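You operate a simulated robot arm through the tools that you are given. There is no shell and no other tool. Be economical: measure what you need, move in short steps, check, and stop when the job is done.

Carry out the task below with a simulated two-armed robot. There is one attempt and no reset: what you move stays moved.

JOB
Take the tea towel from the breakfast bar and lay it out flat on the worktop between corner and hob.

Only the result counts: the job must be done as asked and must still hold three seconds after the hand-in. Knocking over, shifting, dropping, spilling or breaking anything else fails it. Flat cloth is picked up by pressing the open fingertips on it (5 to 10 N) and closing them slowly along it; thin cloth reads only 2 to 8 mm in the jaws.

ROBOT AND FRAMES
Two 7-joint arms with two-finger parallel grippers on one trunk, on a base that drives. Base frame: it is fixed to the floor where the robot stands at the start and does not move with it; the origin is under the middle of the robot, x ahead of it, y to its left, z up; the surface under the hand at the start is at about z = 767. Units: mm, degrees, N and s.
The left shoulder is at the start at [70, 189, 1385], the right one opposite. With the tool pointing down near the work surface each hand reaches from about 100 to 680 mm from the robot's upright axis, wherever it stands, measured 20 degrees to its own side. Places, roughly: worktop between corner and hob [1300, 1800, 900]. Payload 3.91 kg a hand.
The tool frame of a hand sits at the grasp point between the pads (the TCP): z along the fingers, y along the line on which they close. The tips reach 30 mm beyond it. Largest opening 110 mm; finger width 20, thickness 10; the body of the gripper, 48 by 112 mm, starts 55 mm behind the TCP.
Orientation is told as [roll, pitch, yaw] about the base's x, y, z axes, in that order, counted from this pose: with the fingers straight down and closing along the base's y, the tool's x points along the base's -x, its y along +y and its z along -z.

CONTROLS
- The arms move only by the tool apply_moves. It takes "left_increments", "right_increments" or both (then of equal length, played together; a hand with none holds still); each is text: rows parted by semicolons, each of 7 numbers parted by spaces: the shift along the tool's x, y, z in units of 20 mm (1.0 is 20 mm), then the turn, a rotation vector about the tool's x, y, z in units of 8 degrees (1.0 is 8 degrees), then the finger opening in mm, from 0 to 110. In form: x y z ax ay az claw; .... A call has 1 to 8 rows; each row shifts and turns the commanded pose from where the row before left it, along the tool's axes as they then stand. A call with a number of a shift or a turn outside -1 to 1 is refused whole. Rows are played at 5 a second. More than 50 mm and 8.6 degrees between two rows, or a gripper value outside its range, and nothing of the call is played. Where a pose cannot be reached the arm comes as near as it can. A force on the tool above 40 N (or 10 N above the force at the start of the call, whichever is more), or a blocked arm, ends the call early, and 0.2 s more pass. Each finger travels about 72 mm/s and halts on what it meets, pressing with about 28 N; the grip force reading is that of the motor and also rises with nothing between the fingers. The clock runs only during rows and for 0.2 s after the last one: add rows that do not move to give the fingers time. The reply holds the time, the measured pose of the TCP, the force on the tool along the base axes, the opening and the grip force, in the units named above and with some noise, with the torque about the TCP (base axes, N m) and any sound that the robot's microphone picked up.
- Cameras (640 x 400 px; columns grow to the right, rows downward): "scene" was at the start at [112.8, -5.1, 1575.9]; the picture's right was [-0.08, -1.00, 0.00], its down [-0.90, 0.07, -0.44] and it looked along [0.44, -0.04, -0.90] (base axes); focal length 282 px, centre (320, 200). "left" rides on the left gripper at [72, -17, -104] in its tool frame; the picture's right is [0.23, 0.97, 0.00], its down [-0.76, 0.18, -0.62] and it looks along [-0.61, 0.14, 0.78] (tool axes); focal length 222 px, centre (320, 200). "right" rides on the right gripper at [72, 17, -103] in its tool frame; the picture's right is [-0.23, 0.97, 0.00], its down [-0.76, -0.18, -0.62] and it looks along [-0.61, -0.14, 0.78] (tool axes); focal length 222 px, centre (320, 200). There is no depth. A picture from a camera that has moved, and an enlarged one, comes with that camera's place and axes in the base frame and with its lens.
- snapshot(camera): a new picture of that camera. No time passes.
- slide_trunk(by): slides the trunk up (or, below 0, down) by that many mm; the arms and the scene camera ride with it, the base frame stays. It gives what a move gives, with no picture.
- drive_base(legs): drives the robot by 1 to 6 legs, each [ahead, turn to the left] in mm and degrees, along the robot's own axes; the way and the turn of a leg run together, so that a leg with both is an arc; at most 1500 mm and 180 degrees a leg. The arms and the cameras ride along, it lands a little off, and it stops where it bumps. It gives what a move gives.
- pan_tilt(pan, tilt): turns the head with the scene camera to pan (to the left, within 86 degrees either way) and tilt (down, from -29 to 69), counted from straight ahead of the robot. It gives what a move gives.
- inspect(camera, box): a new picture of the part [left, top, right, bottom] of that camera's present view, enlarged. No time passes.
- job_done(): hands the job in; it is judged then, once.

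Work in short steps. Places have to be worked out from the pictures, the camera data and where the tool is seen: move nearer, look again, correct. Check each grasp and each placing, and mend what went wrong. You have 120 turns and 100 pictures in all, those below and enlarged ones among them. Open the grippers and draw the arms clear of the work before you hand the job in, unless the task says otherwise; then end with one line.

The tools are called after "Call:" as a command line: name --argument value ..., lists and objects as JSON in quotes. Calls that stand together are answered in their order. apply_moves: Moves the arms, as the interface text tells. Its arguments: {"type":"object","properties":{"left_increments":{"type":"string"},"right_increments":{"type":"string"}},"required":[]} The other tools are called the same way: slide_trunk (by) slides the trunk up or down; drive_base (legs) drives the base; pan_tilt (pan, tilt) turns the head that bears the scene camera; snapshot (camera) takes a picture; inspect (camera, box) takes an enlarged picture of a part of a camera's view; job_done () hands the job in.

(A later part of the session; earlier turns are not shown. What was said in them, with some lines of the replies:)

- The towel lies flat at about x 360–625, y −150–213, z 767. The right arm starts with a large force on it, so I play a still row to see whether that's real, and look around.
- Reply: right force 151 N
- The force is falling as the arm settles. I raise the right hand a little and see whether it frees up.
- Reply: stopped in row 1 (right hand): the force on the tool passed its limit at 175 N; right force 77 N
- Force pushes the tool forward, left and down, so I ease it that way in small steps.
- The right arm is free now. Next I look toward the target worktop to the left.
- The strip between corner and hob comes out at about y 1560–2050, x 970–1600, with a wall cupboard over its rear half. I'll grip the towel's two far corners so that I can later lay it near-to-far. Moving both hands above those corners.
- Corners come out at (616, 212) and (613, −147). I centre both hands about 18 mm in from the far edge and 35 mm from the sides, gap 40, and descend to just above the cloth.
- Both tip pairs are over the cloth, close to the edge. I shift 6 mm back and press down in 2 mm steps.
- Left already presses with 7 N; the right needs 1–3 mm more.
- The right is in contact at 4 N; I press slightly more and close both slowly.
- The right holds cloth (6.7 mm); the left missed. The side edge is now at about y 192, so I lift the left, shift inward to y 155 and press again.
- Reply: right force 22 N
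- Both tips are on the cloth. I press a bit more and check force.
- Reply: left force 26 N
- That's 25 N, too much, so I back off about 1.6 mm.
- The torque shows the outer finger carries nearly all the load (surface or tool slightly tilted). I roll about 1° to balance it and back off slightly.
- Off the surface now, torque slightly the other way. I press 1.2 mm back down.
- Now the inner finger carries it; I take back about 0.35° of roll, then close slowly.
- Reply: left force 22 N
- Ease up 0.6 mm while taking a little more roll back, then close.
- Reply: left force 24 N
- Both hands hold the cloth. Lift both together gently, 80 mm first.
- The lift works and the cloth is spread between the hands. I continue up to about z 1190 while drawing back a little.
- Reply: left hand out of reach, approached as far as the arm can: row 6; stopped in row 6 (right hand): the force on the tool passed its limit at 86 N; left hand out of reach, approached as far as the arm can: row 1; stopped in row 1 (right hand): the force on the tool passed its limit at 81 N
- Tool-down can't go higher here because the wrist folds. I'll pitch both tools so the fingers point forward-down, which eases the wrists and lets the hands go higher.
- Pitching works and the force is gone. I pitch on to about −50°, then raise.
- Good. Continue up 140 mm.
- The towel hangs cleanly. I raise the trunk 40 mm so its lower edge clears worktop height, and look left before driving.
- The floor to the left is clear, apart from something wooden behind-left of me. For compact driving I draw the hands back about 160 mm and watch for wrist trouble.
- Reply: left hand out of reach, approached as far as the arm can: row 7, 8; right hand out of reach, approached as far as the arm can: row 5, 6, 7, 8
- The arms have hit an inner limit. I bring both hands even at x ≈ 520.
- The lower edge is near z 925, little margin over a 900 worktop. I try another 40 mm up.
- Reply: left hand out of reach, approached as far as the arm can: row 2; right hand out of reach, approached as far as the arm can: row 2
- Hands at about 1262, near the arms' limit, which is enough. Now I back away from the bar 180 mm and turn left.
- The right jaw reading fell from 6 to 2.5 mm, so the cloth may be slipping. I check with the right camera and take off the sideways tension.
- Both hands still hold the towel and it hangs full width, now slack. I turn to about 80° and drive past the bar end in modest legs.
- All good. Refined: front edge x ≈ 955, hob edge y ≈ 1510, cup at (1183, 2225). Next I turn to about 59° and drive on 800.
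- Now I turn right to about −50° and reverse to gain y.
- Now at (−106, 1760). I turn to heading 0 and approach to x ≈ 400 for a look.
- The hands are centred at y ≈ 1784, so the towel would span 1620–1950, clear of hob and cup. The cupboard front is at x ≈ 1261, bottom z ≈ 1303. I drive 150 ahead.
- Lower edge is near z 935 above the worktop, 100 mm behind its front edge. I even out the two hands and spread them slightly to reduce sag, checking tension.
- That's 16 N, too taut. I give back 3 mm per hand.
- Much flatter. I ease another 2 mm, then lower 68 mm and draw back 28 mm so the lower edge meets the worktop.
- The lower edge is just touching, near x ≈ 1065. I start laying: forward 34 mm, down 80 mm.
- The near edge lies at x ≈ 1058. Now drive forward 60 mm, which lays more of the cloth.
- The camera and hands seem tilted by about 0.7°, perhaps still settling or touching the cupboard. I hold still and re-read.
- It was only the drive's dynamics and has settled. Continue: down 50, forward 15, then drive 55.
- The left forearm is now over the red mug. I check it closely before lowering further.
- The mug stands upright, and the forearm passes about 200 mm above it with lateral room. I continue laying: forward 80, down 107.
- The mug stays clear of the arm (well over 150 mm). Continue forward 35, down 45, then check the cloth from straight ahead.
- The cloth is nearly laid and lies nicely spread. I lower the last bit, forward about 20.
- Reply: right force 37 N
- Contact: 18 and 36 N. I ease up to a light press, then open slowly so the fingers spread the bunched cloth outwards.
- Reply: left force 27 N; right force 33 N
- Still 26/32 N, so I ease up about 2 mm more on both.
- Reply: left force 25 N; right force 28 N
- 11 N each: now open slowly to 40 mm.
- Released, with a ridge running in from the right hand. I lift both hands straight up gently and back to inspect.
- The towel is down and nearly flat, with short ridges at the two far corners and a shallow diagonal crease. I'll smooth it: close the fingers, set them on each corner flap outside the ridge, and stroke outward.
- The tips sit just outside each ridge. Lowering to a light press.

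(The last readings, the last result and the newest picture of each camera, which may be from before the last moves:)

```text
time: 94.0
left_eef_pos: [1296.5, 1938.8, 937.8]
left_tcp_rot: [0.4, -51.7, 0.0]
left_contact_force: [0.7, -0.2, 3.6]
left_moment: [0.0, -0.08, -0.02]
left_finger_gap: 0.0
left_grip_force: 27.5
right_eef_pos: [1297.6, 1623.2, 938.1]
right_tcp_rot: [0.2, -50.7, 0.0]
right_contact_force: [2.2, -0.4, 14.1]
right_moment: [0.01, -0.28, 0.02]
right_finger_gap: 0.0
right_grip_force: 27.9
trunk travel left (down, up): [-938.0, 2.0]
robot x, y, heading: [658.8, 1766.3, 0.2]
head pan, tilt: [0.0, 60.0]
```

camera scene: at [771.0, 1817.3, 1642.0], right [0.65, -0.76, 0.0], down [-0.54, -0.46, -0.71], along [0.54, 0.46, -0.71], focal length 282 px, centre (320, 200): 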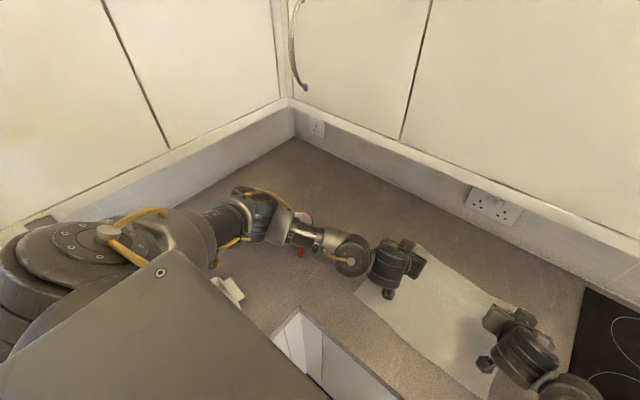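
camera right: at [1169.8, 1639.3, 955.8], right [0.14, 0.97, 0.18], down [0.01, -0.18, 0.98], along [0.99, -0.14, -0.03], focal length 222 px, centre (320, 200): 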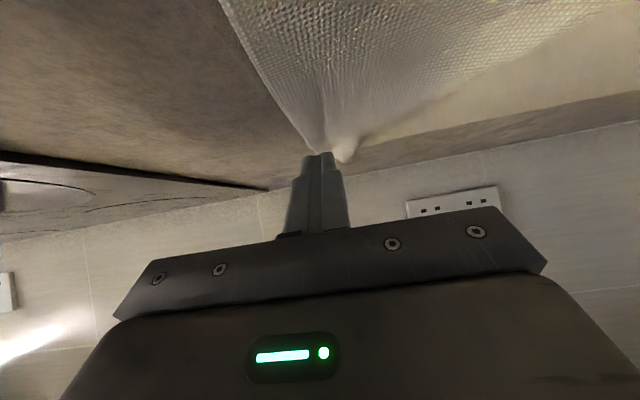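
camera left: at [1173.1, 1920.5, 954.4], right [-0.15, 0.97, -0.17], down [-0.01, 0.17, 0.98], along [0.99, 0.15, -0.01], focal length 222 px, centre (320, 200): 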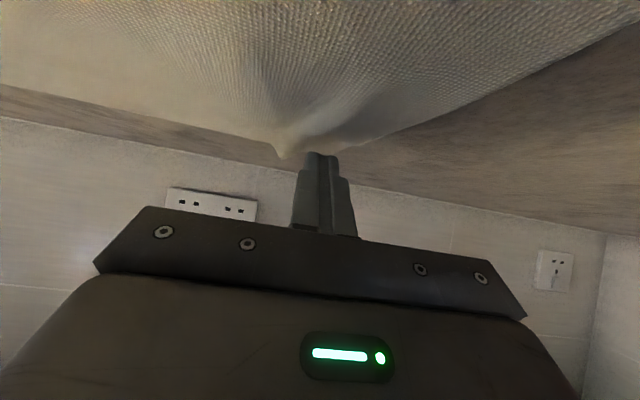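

Contact is made. I stroke outward about 20 mm per side, slightly forward.

Call:
apply_moves --left_increments "0.04 0 0.03 0 0 0 0; -0.03 0.2 0.04 0 0 0 0; -0.03 0.2 0.04 0 0 0 0; -0.03 0.2 0.04 0 0 0 0; -0.03 0.2 0.04 0 0 0 0; -0.03 0.2 0.04 0 0 0 0; 0 0 0 0 0 0 0" --right_increments "-0.015 0 -0.012 0 0 0 0; -0.03 -0.2 0.04 0 0 0 0; -0.03 -0.2 0.04 0 0 0 0; -0.03 -0.2 0.04 0 0 0 0; -0.03 -0.2 0.04 0 0 0 0; -0.03 -0.2 0.04 0 0 0 0; 0 0 0 0 0 0 0"

Call:
inspect --camera "scene" --box '[180, 60, 460, 235]'

Call:
snapshot --camera "left"

Call:
snapshot --camera "right"

```text
time: 95.6
left_eef_pos: [1300.9, 1959.5, 937.7]
left_tcp_rot: [0.6, -51.8, 0.1]
left_contact_force: [-2.6, 2.1, 20.6]
left_moment: [0.06, -0.29, 0.03]
left_finger_gap: 0.0
left_grip_force: 28.0
right_eef_pos: [1298.8, 1600.3, 937.8]
right_tcp_rot: [0.1, -50.4, 0.1]
right_contact_force: [-4.2, 1.4, 3.4]
right_moment: [0.07, 0.04, 0.06]
right_finger_gap: 0.0
right_grip_force: 28.1
trunk travel left (down, up): [-938.0, 2.0]
robot x, y, heading: [659.0, 1764.5, 0.3]
head pan, tilt: [0.0, 60.0]
```

```text
2.29 times, centred on (320, 148) of scene
camera zoom: at [770.7, 1764.3, 1622.9], right [0.01, -1.0, 0.0], down [-0.86, 0.0, -0.5], along [0.5, 0.0, -0.86], focal length 645 px, centre (320, 320)
```

zoom: 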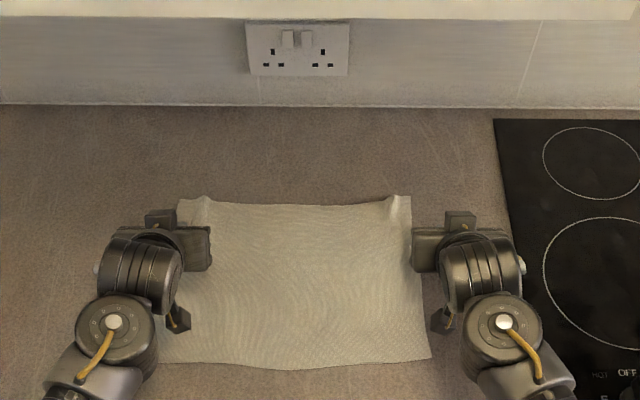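

```text
47 pictures are left
camera left: at [1175.7, 1941.9, 943.3], right [-0.15, 0.97, -0.17], down [-0.02, 0.17, 0.98], along [0.99, 0.15, -0.01], focal length 222 px, centre (320, 200)
```

left: 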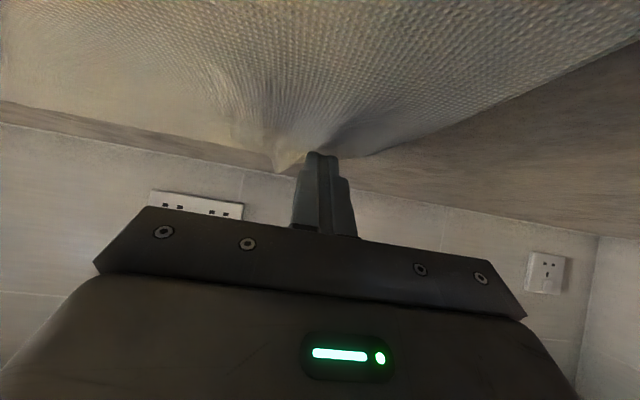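

```text
46 pictures are left
camera right: at [1171.6, 1617.1, 946.4], right [0.14, 0.97, 0.17], down [0.01, -0.18, 0.98], along [0.99, -0.14, -0.03], focal length 222 px, centre (320, 200)
```

right: 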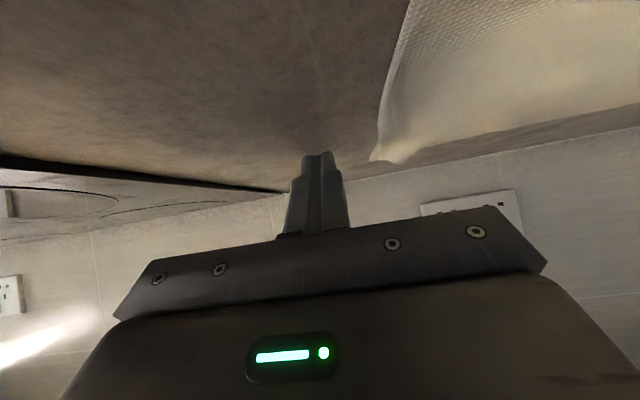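

The diagonal crease is gone; the right tip slid off the cloth, leaving a small curl at each far corner. With the left hand pinning its corner, I put the right tip back on at y ≈ 1650 and press.

Call:
apply_moves --right_increments "-0.575 0 -0.482 0 0 0 0; -0.13 0.83 0.153 0 0 0 0; -0.13 0.83 0.153 0 0 0 0; -0.13 0.83 0.153 0 0 0 0; 0.3 0 0.25 0 0 0 0; 0.25 0 0.2 0 0 0 0; 0.05 0 0.05 0 0 0 0; 0 0 0 0 0 0 0"

Call:
snapshot --camera "right"

```text
time: 97.4
left_eef_pos: [1301.1, 1959.1, 936.5]
left_tcp_rot: [0.5, -51.8, 0.0]
left_contact_force: [1.8, 5.3, 25.6]
left_moment: [0.15, -0.51, 0.1]
left_finger_gap: 0.0
left_grip_force: 27.7
right_eef_pos: [1311.1, 1651.4, 938.3]
right_tcp_rot: [0.0, -50.6, 0.0]
right_contact_force: [-0.4, 0.3, 2.3]
right_moment: [0.0, -0.01, 0.02]
right_finger_gap: 0.0
right_grip_force: 27.9
trunk travel left (down, up): [-938.0, 2.0]
robot x, y, heading: [658.3, 1763.9, 0.4]
head pan, tilt: [0.0, 60.0]
```

```text
45 pictures are left
camera right: at [1184.0, 1668.3, 947.4], right [0.14, 0.97, 0.18], down [0.0, -0.18, 0.98], along [0.99, -0.14, -0.03], focal length 222 px, centre (320, 200)
```

right: 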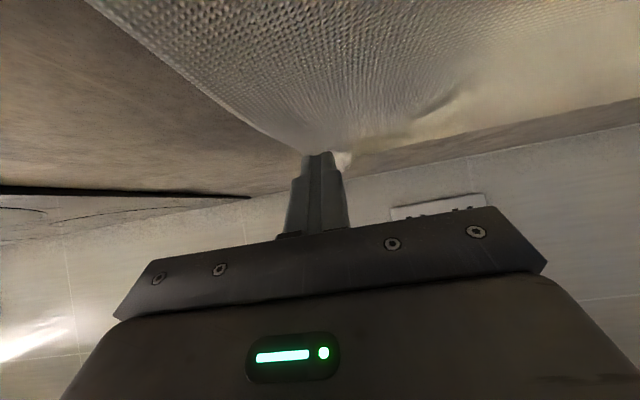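

The right tip is on the flap; I press about 1 mm more and stroke outward 12 mm.

Call:
apply_moves --right_increments "0.06 0 0.05 0 0 0 0; 0.01 -0.1 0.01 0 0 0 0; 0.01 -0.1 0.01 0 0 0 0; 0 -0.1 0 0 0 0 0; 0 -0.1 0 0 0 0 0; 0 -0.1 0 0 0 0 0; 0 -0.1 0 0 0 0 0; 0 0 0 0 0 0 0"

Call:
snapshot --camera "right"

Call:
inspect --camera "scene" --box '[180, 60, 460, 235]'

```text
time: 99.2
left_eef_pos: [1300.0, 1957.9, 936.5]
left_tcp_rot: [0.5, -51.8, 0.0]
left_contact_force: [4.6, -1.7, 22.8]
left_moment: [-0.01, -0.5, 0.04]
left_finger_gap: 0.1
left_grip_force: 28.4
right_eef_pos: [1311.9, 1639.9, 937.8]
right_tcp_rot: [0.1, -50.7, 0.1]
right_contact_force: [1.5, 3.7, 19.2]
right_moment: [0.1, -0.39, 0.07]
right_finger_gap: 0.2
right_grip_force: 27.9
trunk travel left (down, up): [-938.0, 2.0]
robot x, y, heading: [654.3, 1767.7, 0.3]
head pan, tilt: [0.0, 60.0]
```

```text
44 pictures are left
camera right: at [1184.8, 1656.5, 946.7], right [0.14, 0.97, 0.18], down [0.0, -0.18, 0.98], along [0.99, -0.14, -0.03], focal length 222 px, centre (320, 200)
```

right: 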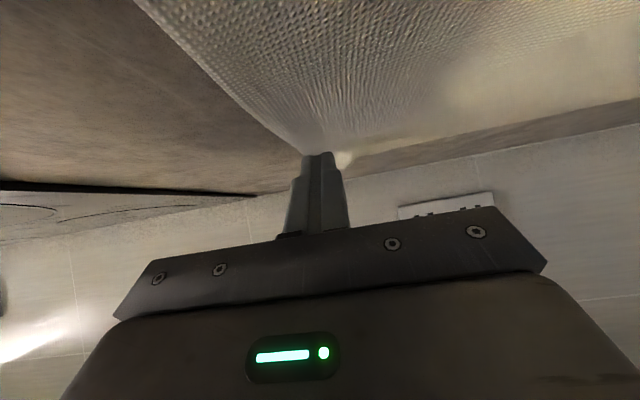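

```text
2.29 times, centred on (320, 148) of scene
camera zoom: at [770.1, 1765.2, 1623.0], right [0.0, -1.0, 0.0], down [-0.86, 0.0, -0.5], along [0.5, 0.0, -0.86], focal length 645 px, centre (320, 320)
```

zoom: 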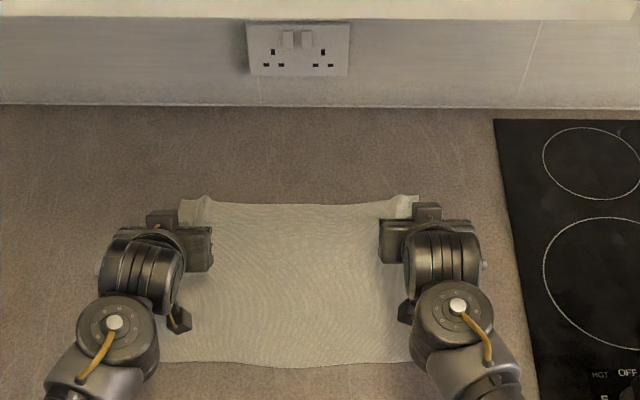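

It moves with the cloth and pulls it smooth. Another 10 mm outward, then I lift and inspect.

Call:
apply_moves --right_increments "0 -0.1 0 0 0 0 0; 0 -0.1 0 0 0 0 0; 0 -0.1 0 0 0 0 0; 0 -0.1 0 0 0 0 0; 0 -0.1 0 0 0 0 0; 0 0 0 0 0 0 0"

Call:
apply_moves --left_increments "-0.383 0 -0.32 0 0 0 0; -0.766 0 -0.643 0 0 0 0; -0.766 0 -0.643 0 0 0 0; -0.2 0 -0.95 0 0 0 0; -0.2 0.8 -0.95 0 0 0 0; -0.2 0.8 -0.95 0 0 0 0; -0.2 0.8 -0.95 0 0 0 0; 0 0 0 0 0 0 0" --right_increments "-0.383 0 -0.32 0 0 0 0; -0.766 0 -0.643 0 0 0 0; -0.766 0 -0.643 0 0 0 0; -0.2 0 -0.95 0 0 0 0; -0.2 -0.8 -0.95 0 0 0 0; -0.2 -0.8 -0.95 0 0 0 0; -0.2 -0.8 -0.95 0 0 0 0; 0 0 0 0 0 0 0"

Call:
inspect --camera "scene" --box '[220, 90, 420, 230]'

```text
time: 100.6
left_eef_pos: [1300.5, 1958.5, 937.0]
left_tcp_rot: [0.5, -51.8, 0.0]
left_contact_force: [3.1, -2.9, 18.3]
left_moment: [-0.06, -0.43, -0.06]
left_finger_gap: 0.0
left_grip_force: 28.4
right_eef_pos: [1310.4, 1630.0, 937.2]
right_tcp_rot: [0.1, -50.7, 0.1]
right_contact_force: [-1.0, 7.1, 24.7]
right_moment: [0.18, -0.4, 0.14]
right_finger_gap: 0.1
right_grip_force: 28.3
trunk travel left (down, up): [-938.0, 2.0]
robot x, y, heading: [657.5, 1766.1, 0.4]
head pan, tilt: [0.0, 60.0]
```

```text
time: 102.4
left_eef_pos: [1250.9, 2008.2, 1043.4]
left_tcp_rot: [0.5, -51.5, 0.0]
left_contact_force: [-0.4, 0.3, 0.0]
left_moment: [-0.03, 0.0, -0.01]
left_finger_gap: 0.0
left_grip_force: 27.5
right_eef_pos: [1263.4, 1581.9, 1043.5]
right_tcp_rot: [0.2, -50.4, 0.1]
right_contact_force: [0.7, 0.3, 0.1]
right_moment: [-0.04, 0.0, -0.01]
right_finger_gap: 0.2
right_grip_force: 28.2
trunk travel left (down, up): [-938.0, 2.0]
robot x, y, heading: [658.5, 1763.8, 0.2]
head pan, tilt: [0.0, 60.0]
```

```text
2.86 times, centred on (320, 160) of scene
camera zoom: at [776.4, 1765.5, 1622.4], right [0.01, -1.0, 0.0], down [-0.87, 0.0, -0.5], along [0.5, 0.0, -0.87], focal length 807 px, centre (320, 314)
```

zoom: 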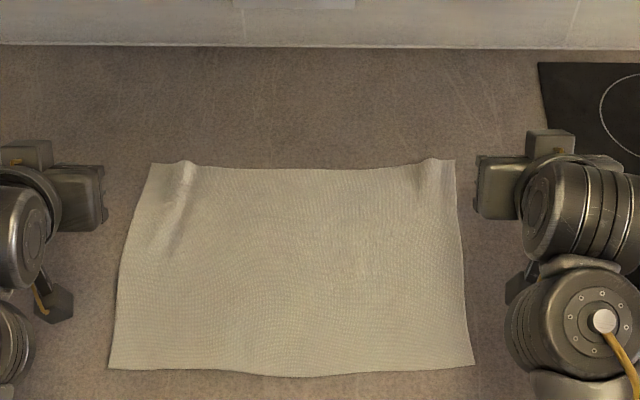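

Very flat now; only small ridges at the far corners remain. One more stroke nearer the far edge on both flaps.

Call:
apply_moves --left_increments "0.187 -0.55 0.983 0 0 0 0; 0.187 -0.55 0.983 0 0 0 0; 0.187 -0.55 0.983 0 0 0 0; 0.187 -0.55 0.983 0 0 0 0; 0.187 -0.55 0.983 0 0 0 0; 0.187 -0.55 0.983 0 0 0 0; 0 0 0 0 0 0 0" --right_increments "0.251 0.383 0.906 0 0 0 0; 0.251 0.383 0.906 0 0 0 0; 0.251 0.383 0.906 0 0 0 0; 0.251 0.383 0.906 0 0 0 0; 0.251 0.383 0.906 0 0 0 0; 0.251 0.383 0.906 0 0 0 0; 0 0 0 0 0 0 0"

Call:
snapshot --camera "left"

Call:
snapshot --camera "right"

Call:
inspect --camera "scene" --box '[180, 60, 460, 235]'

```text
time: 104.0
left_eef_pos: [1331.3, 1940.8, 954.8]
left_tcp_rot: [0.6, -51.5, 0.0]
left_contact_force: [-0.7, 0.0, 0.1]
left_moment: [0.0, -0.01, 0.02]
left_finger_gap: 0.1
left_grip_force: 27.9
right_eef_pos: [1327.3, 1629.0, 951.1]
right_tcp_rot: [0.1, -50.5, 0.1]
right_contact_force: [-0.1, -0.7, -0.1]
right_moment: [0.02, 0.0, 0.03]
right_finger_gap: 0.1
right_grip_force: 28.2
trunk travel left (down, up): [-938.0, 2.0]
robot x, y, heading: [662.4, 1764.3, 0.3]
head pan, tilt: [0.0, 60.0]
```

```text
41 pictures are left
camera left: at [1205.9, 1923.2, 962.2], right [-0.15, 0.97, -0.17], down [-0.02, 0.17, 0.98], along [0.99, 0.15, -0.01], focal length 222 px, centre (320, 200)
```

left: 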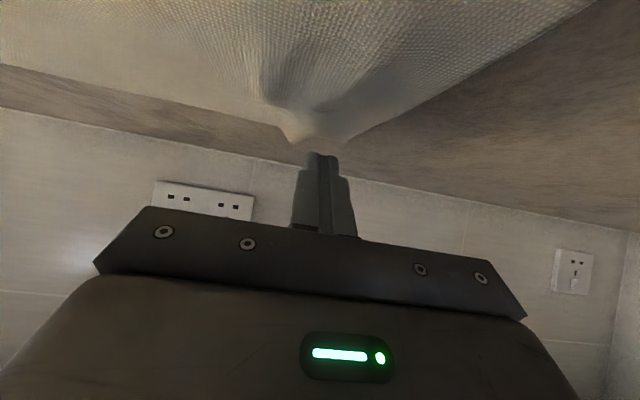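

```text
40 pictures are left
camera right: at [1200.3, 1645.0, 960.9], right [0.14, 0.97, 0.18], down [0.01, -0.18, 0.98], along [0.99, -0.14, -0.03], focal length 222 px, centre (320, 200)
```

right: 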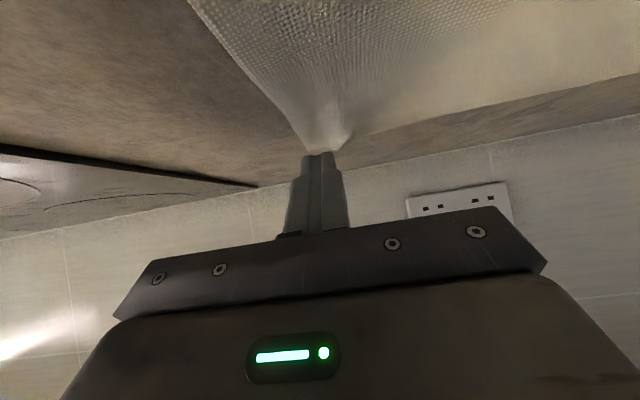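

```text
2.29 times, centred on (320, 148) of scene
camera zoom: at [775.3, 1765.4, 1622.5], right [0.01, -1.0, 0.0], down [-0.87, 0.0, -0.5], along [0.5, 0.0, -0.87], focal length 645 px, centre (320, 320)
```

zoom: 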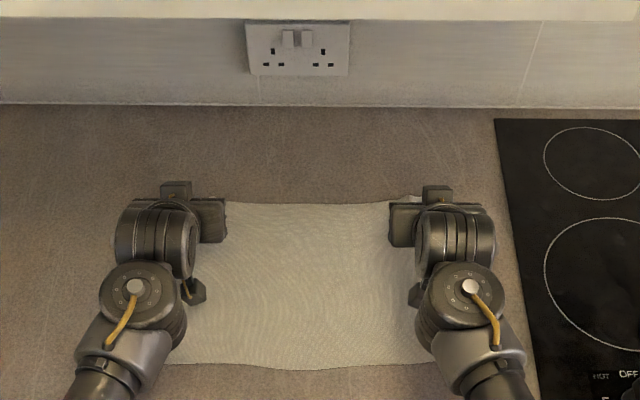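

The left tip is near the very edge; I pull back 14 mm left, 8 mm right, then press down gently.

Call:
apply_moves --left_increments "0.45 0 -0.536 0 0 0 0; 0.345 0 0.29 0 0 0 0; 0.25 0 0.21 0 0 0 0; 0.08 0 0.07 0 0 0 0; 0 0 0 0 0 0 0" --right_increments "0.257 0 -0.306 0 0 0 0; 0.3 0 0.25 0 0 0 0; 0.18 0 0.15 0 0 0 0; 0.06 0 0.05 0 0 0 0; 0 0 0 0 0 0 0"

```text
time: 105.2
left_eef_pos: [1316.2, 1942.4, 937.7]
left_tcp_rot: [0.5, -51.8, 0.0]
left_contact_force: [1.0, 0.3, 5.8]
left_moment: [0.0, -0.14, 0.05]
left_finger_gap: 0.0
left_grip_force: 28.5
right_eef_pos: [1321.2, 1628.5, 938.2]
right_tcp_rot: [0.2, -50.5, 0.0]
right_contact_force: [0.6, 0.7, 4.5]
right_moment: [0.0, -0.07, 0.0]
right_finger_gap: 0.1
right_grip_force: 28.1
trunk travel left (down, up): [-938.0, 2.0]
robot x, y, heading: [658.1, 1766.4, 0.0]
head pan, tilt: [0.0, 60.0]
```

Press slightly more and stroke outward 12 mm on both sides.

Call:
apply_moves --left_increments "0.05 0 0.04 0 0 0 0; 0 0.12 0 0 0 0 0; 0 0.12 0 0 0 0 0; 0 0.12 0 0 0 0 0; 0 0.12 0 0 0 0 0; 0 0.12 0 0 0 0 0; 0 0 0 0 0 0 0" --right_increments "0.05 0 0.04 0 0 0 0; 0 -0.12 0 0 0 0 0; 0 -0.12 0 0 0 0 0; 0 -0.12 0 0 0 0 0; 0 -0.12 0 0 0 0 0; 0 -0.12 0 0 0 0 0; 0 0 0 0 0 0 0"

Call:
snapshot --camera "left"

Call:
snapshot --camera "right"

```text
time: 106.8
left_eef_pos: [1316.3, 1951.5, 937.2]
left_tcp_rot: [0.6, -51.9, -0.1]
left_contact_force: [0.2, -7.3, 21.4]
left_moment: [-0.19, -0.38, -0.14]
left_finger_gap: 0.2
left_grip_force: 28.3
right_eef_pos: [1319.4, 1615.2, 938.2]
right_tcp_rot: [0.2, -50.4, 0.0]
right_contact_force: [-0.7, 2.7, 2.9]
right_moment: [0.05, -0.07, 0.01]
right_finger_gap: 0.1
right_grip_force: 28.0
trunk travel left (down, up): [-938.0, 2.0]
robot x, y, heading: [656.9, 1766.9, 0.3]
head pan, tilt: [0.0, 60.0]
```

```text
38 pictures are left
camera left: at [1191.0, 1933.7, 943.4], right [-0.15, 0.97, -0.17], down [-0.02, 0.17, 0.98], along [0.99, 0.15, -0.01], focal length 222 px, centre (320, 200)
```

left: 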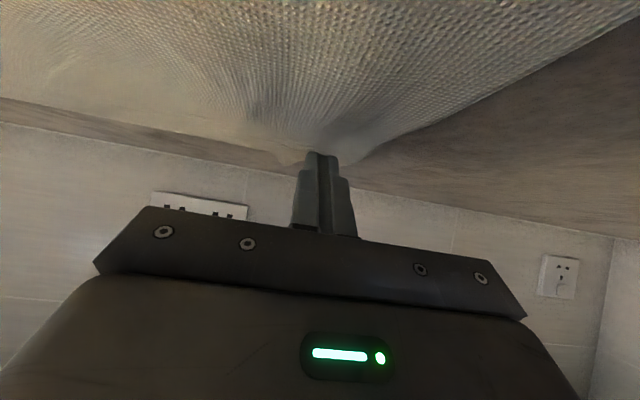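

```text
37 pictures are left
camera right: at [1192.1, 1631.0, 947.6], right [0.14, 0.97, 0.18], down [0.0, -0.18, 0.98], along [0.99, -0.14, -0.03], focal length 222 px, centre (320, 200)
```

right: 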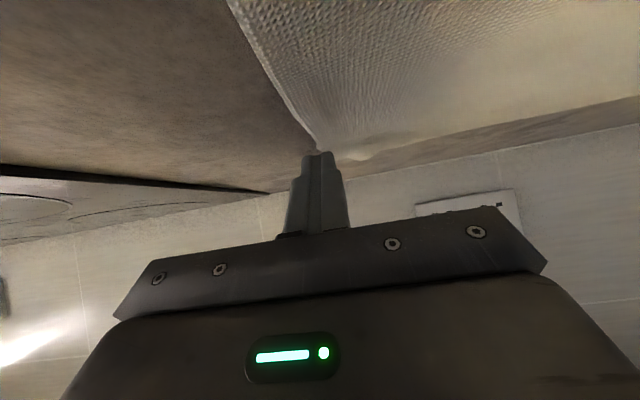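

Smoother. I lift both hands, retreat up and out, and inspect the result.

Call:
apply_moves --left_increments "-0.383 0 -0.32 0 0 0 0; -0.766 0 -0.643 0 0 0 0; -0.766 0 -0.643 0 0 0 0; -0.2 0 -0.95 0 0 0 0; -0.2 0.8 -0.95 0 0 0 0; -0.2 0.8 -0.95 0 0 0 0; -0.2 0.8 -0.95 0 0 0 0; 0 0 0 0 0 0 0" --right_increments "-0.383 0 -0.32 0 0 0 0; -0.766 0 -0.643 0 0 0 0; -0.766 0 -0.643 0 0 0 0; -0.2 0 -0.95 0 0 0 0; -0.2 -0.8 -0.95 0 0 0 0; -0.2 -0.8 -0.95 0 0 0 0; -0.2 -0.8 -0.95 0 0 0 0; 0 0 0 0 0 0 0"

Call:
inspect --camera "scene" --box '[220, 90, 420, 230]'

```text
time: 108.6
left_eef_pos: [1267.3, 2001.0, 1042.9]
left_tcp_rot: [0.5, -51.4, 0.1]
left_contact_force: [0.0, 0.0, -0.8]
left_moment: [0.0, 0.01, 0.0]
left_finger_gap: 0.0
left_grip_force: 28.3
right_eef_pos: [1275.2, 1567.1, 1048.2]
right_tcp_rot: [0.1, -50.4, 0.0]
right_contact_force: [0.7, -0.4, 0.3]
right_moment: [-0.03, 0.0, 0.0]
right_finger_gap: 0.0
right_grip_force: 27.8
trunk travel left (down, up): [-938.0, 2.0]
robot x, y, heading: [658.8, 1768.5, 0.6]
head pan, tilt: [0.0, 60.0]
```

```text
2.86 times, centred on (320, 160) of scene
camera zoom: at [776.5, 1765.3, 1622.4], right [0.01, -1.0, 0.0], down [-0.87, 0.0, -0.5], along [0.5, 0.0, -0.87], focal length 807 px, centre (320, 314)
```

zoom: 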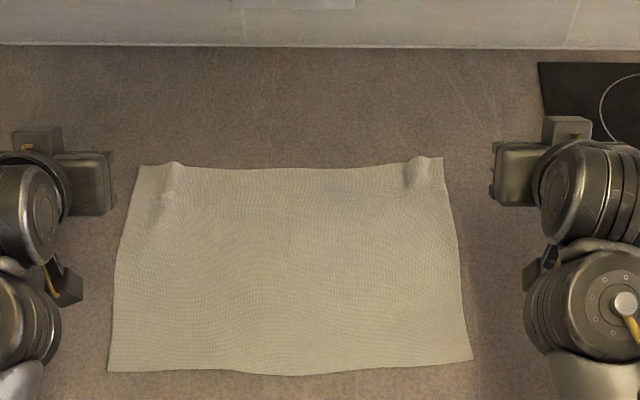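

The towel lies flat at about x 1085–1360, y 1612–1965, clear of hob and mug. I open the grippers, raise the hands, and back the robot away.

Call:
apply_moves --left_increments "-0.766 0 -0.643 0 0 0 20; -0.766 0 -0.643 0 0 0 40; -0.766 0 -0.643 0 0 0 60; -0.766 0 -0.643 0 0 0 60; 0 0 0 0 0 0 60" --right_increments "-0.766 0 -0.643 0 0 0 20; -0.766 0 -0.643 0 0 0 40; -0.766 0 -0.643 0 0 0 60; -0.766 0 -0.643 0 0 0 60; 0 0 0 0 0 0 60"

Call:
drive_base --legs '[[-350, 0]]'

Call:
pan_tilt --pan 0 --tilt 35

Call:
snapshot --camera "scene"

```text
time: 109.8
left_eef_pos: [1263.9, 2002.2, 1125.5]
left_tcp_rot: [0.6, -51.5, 0.0]
left_contact_force: [0.7, 0.6, -0.1]
left_moment: [0.0, -0.03, -0.04]
left_finger_gap: 60.2
left_grip_force: 0.2
right_eef_pos: [1273.1, 1570.1, 1129.0]
right_tcp_rot: [0.0, -50.4, 0.2]
right_contact_force: [0.7, -0.8, -0.2]
right_moment: [0.0, 0.01, 0.0]
right_finger_gap: 60.0
right_grip_force: 0.0
trunk travel left (down, up): [-938.0, 2.0]
robot x, y, heading: [658.0, 1766.2, 0.0]
head pan, tilt: [0.0, 60.0]
```

```text
time: 112.0
left_eef_pos: [921.4, 2000.5, 1125.8]
left_tcp_rot: [0.5, -51.4, 0.0]
left_contact_force: [-0.5, 0.2, -0.4]
left_moment: [0.03, -0.01, 0.02]
left_finger_gap: 60.0
left_grip_force: 0.0
right_eef_pos: [930.1, 1568.9, 1127.6]
right_tcp_rot: [0.0, -50.3, 0.2]
right_contact_force: [1.2, 0.9, 0.0]
right_moment: [0.03, -0.01, 0.0]
right_finger_gap: 60.0
right_grip_force: 0.1
trunk travel left (down, up): [-938.0, 2.0]
robot x, y, heading: [313.4, 1765.4, 0.2]
head pan, tilt: [0.0, 60.0]
```

```text
time: 112.9
left_eef_pos: [921.7, 2001.2, 1125.1]
left_tcp_rot: [0.4, -51.3, 0.0]
left_contact_force: [-0.4, 0.2, 0.5]
left_moment: [0.01, -0.01, 0.0]
left_finger_gap: 60.1
left_grip_force: 0.0
right_eef_pos: [930.5, 1566.4, 1127.3]
right_tcp_rot: [0.1, -50.3, 0.2]
right_contact_force: [-0.1, 0.3, -0.9]
right_moment: [-0.03, 0.02, 0.01]
right_finger_gap: 60.1
right_grip_force: 0.1
trunk travel left (down, up): [-938.0, 2.0]
robot x, y, heading: [316.2, 1765.0, 0.2]
head pan, tilt: [0.0, 35.0]
```

```text
35 pictures are left
camera scene: at [453.7, 1763.3, 1656.7], right [0.0, -1.0, 0.0], down [-0.57, 0.0, -0.82], along [0.82, 0.0, -0.57], focal length 282 px, centre (320, 200)
```

scene: 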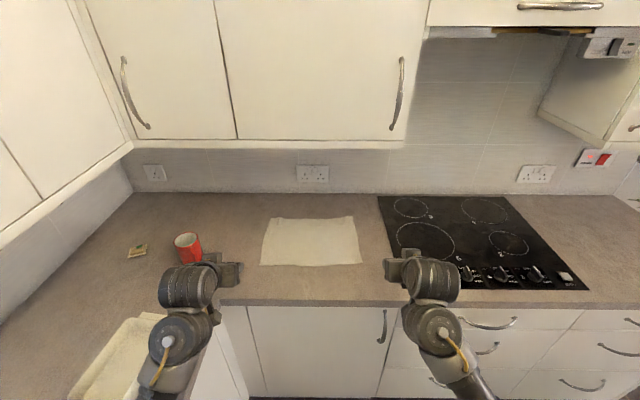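

The towel lies flat between corner and hob, the mug and dish are upright and in place, and the arms are clear, so I hand in.

Call:
job_done

```text
The job is handed in.
```

The tea towel from the breakfast bar is laid out on the worktop between the corner and the hob. It lies flat except for two tiny ridges at the far corners, and nothing else was moved or knocked.
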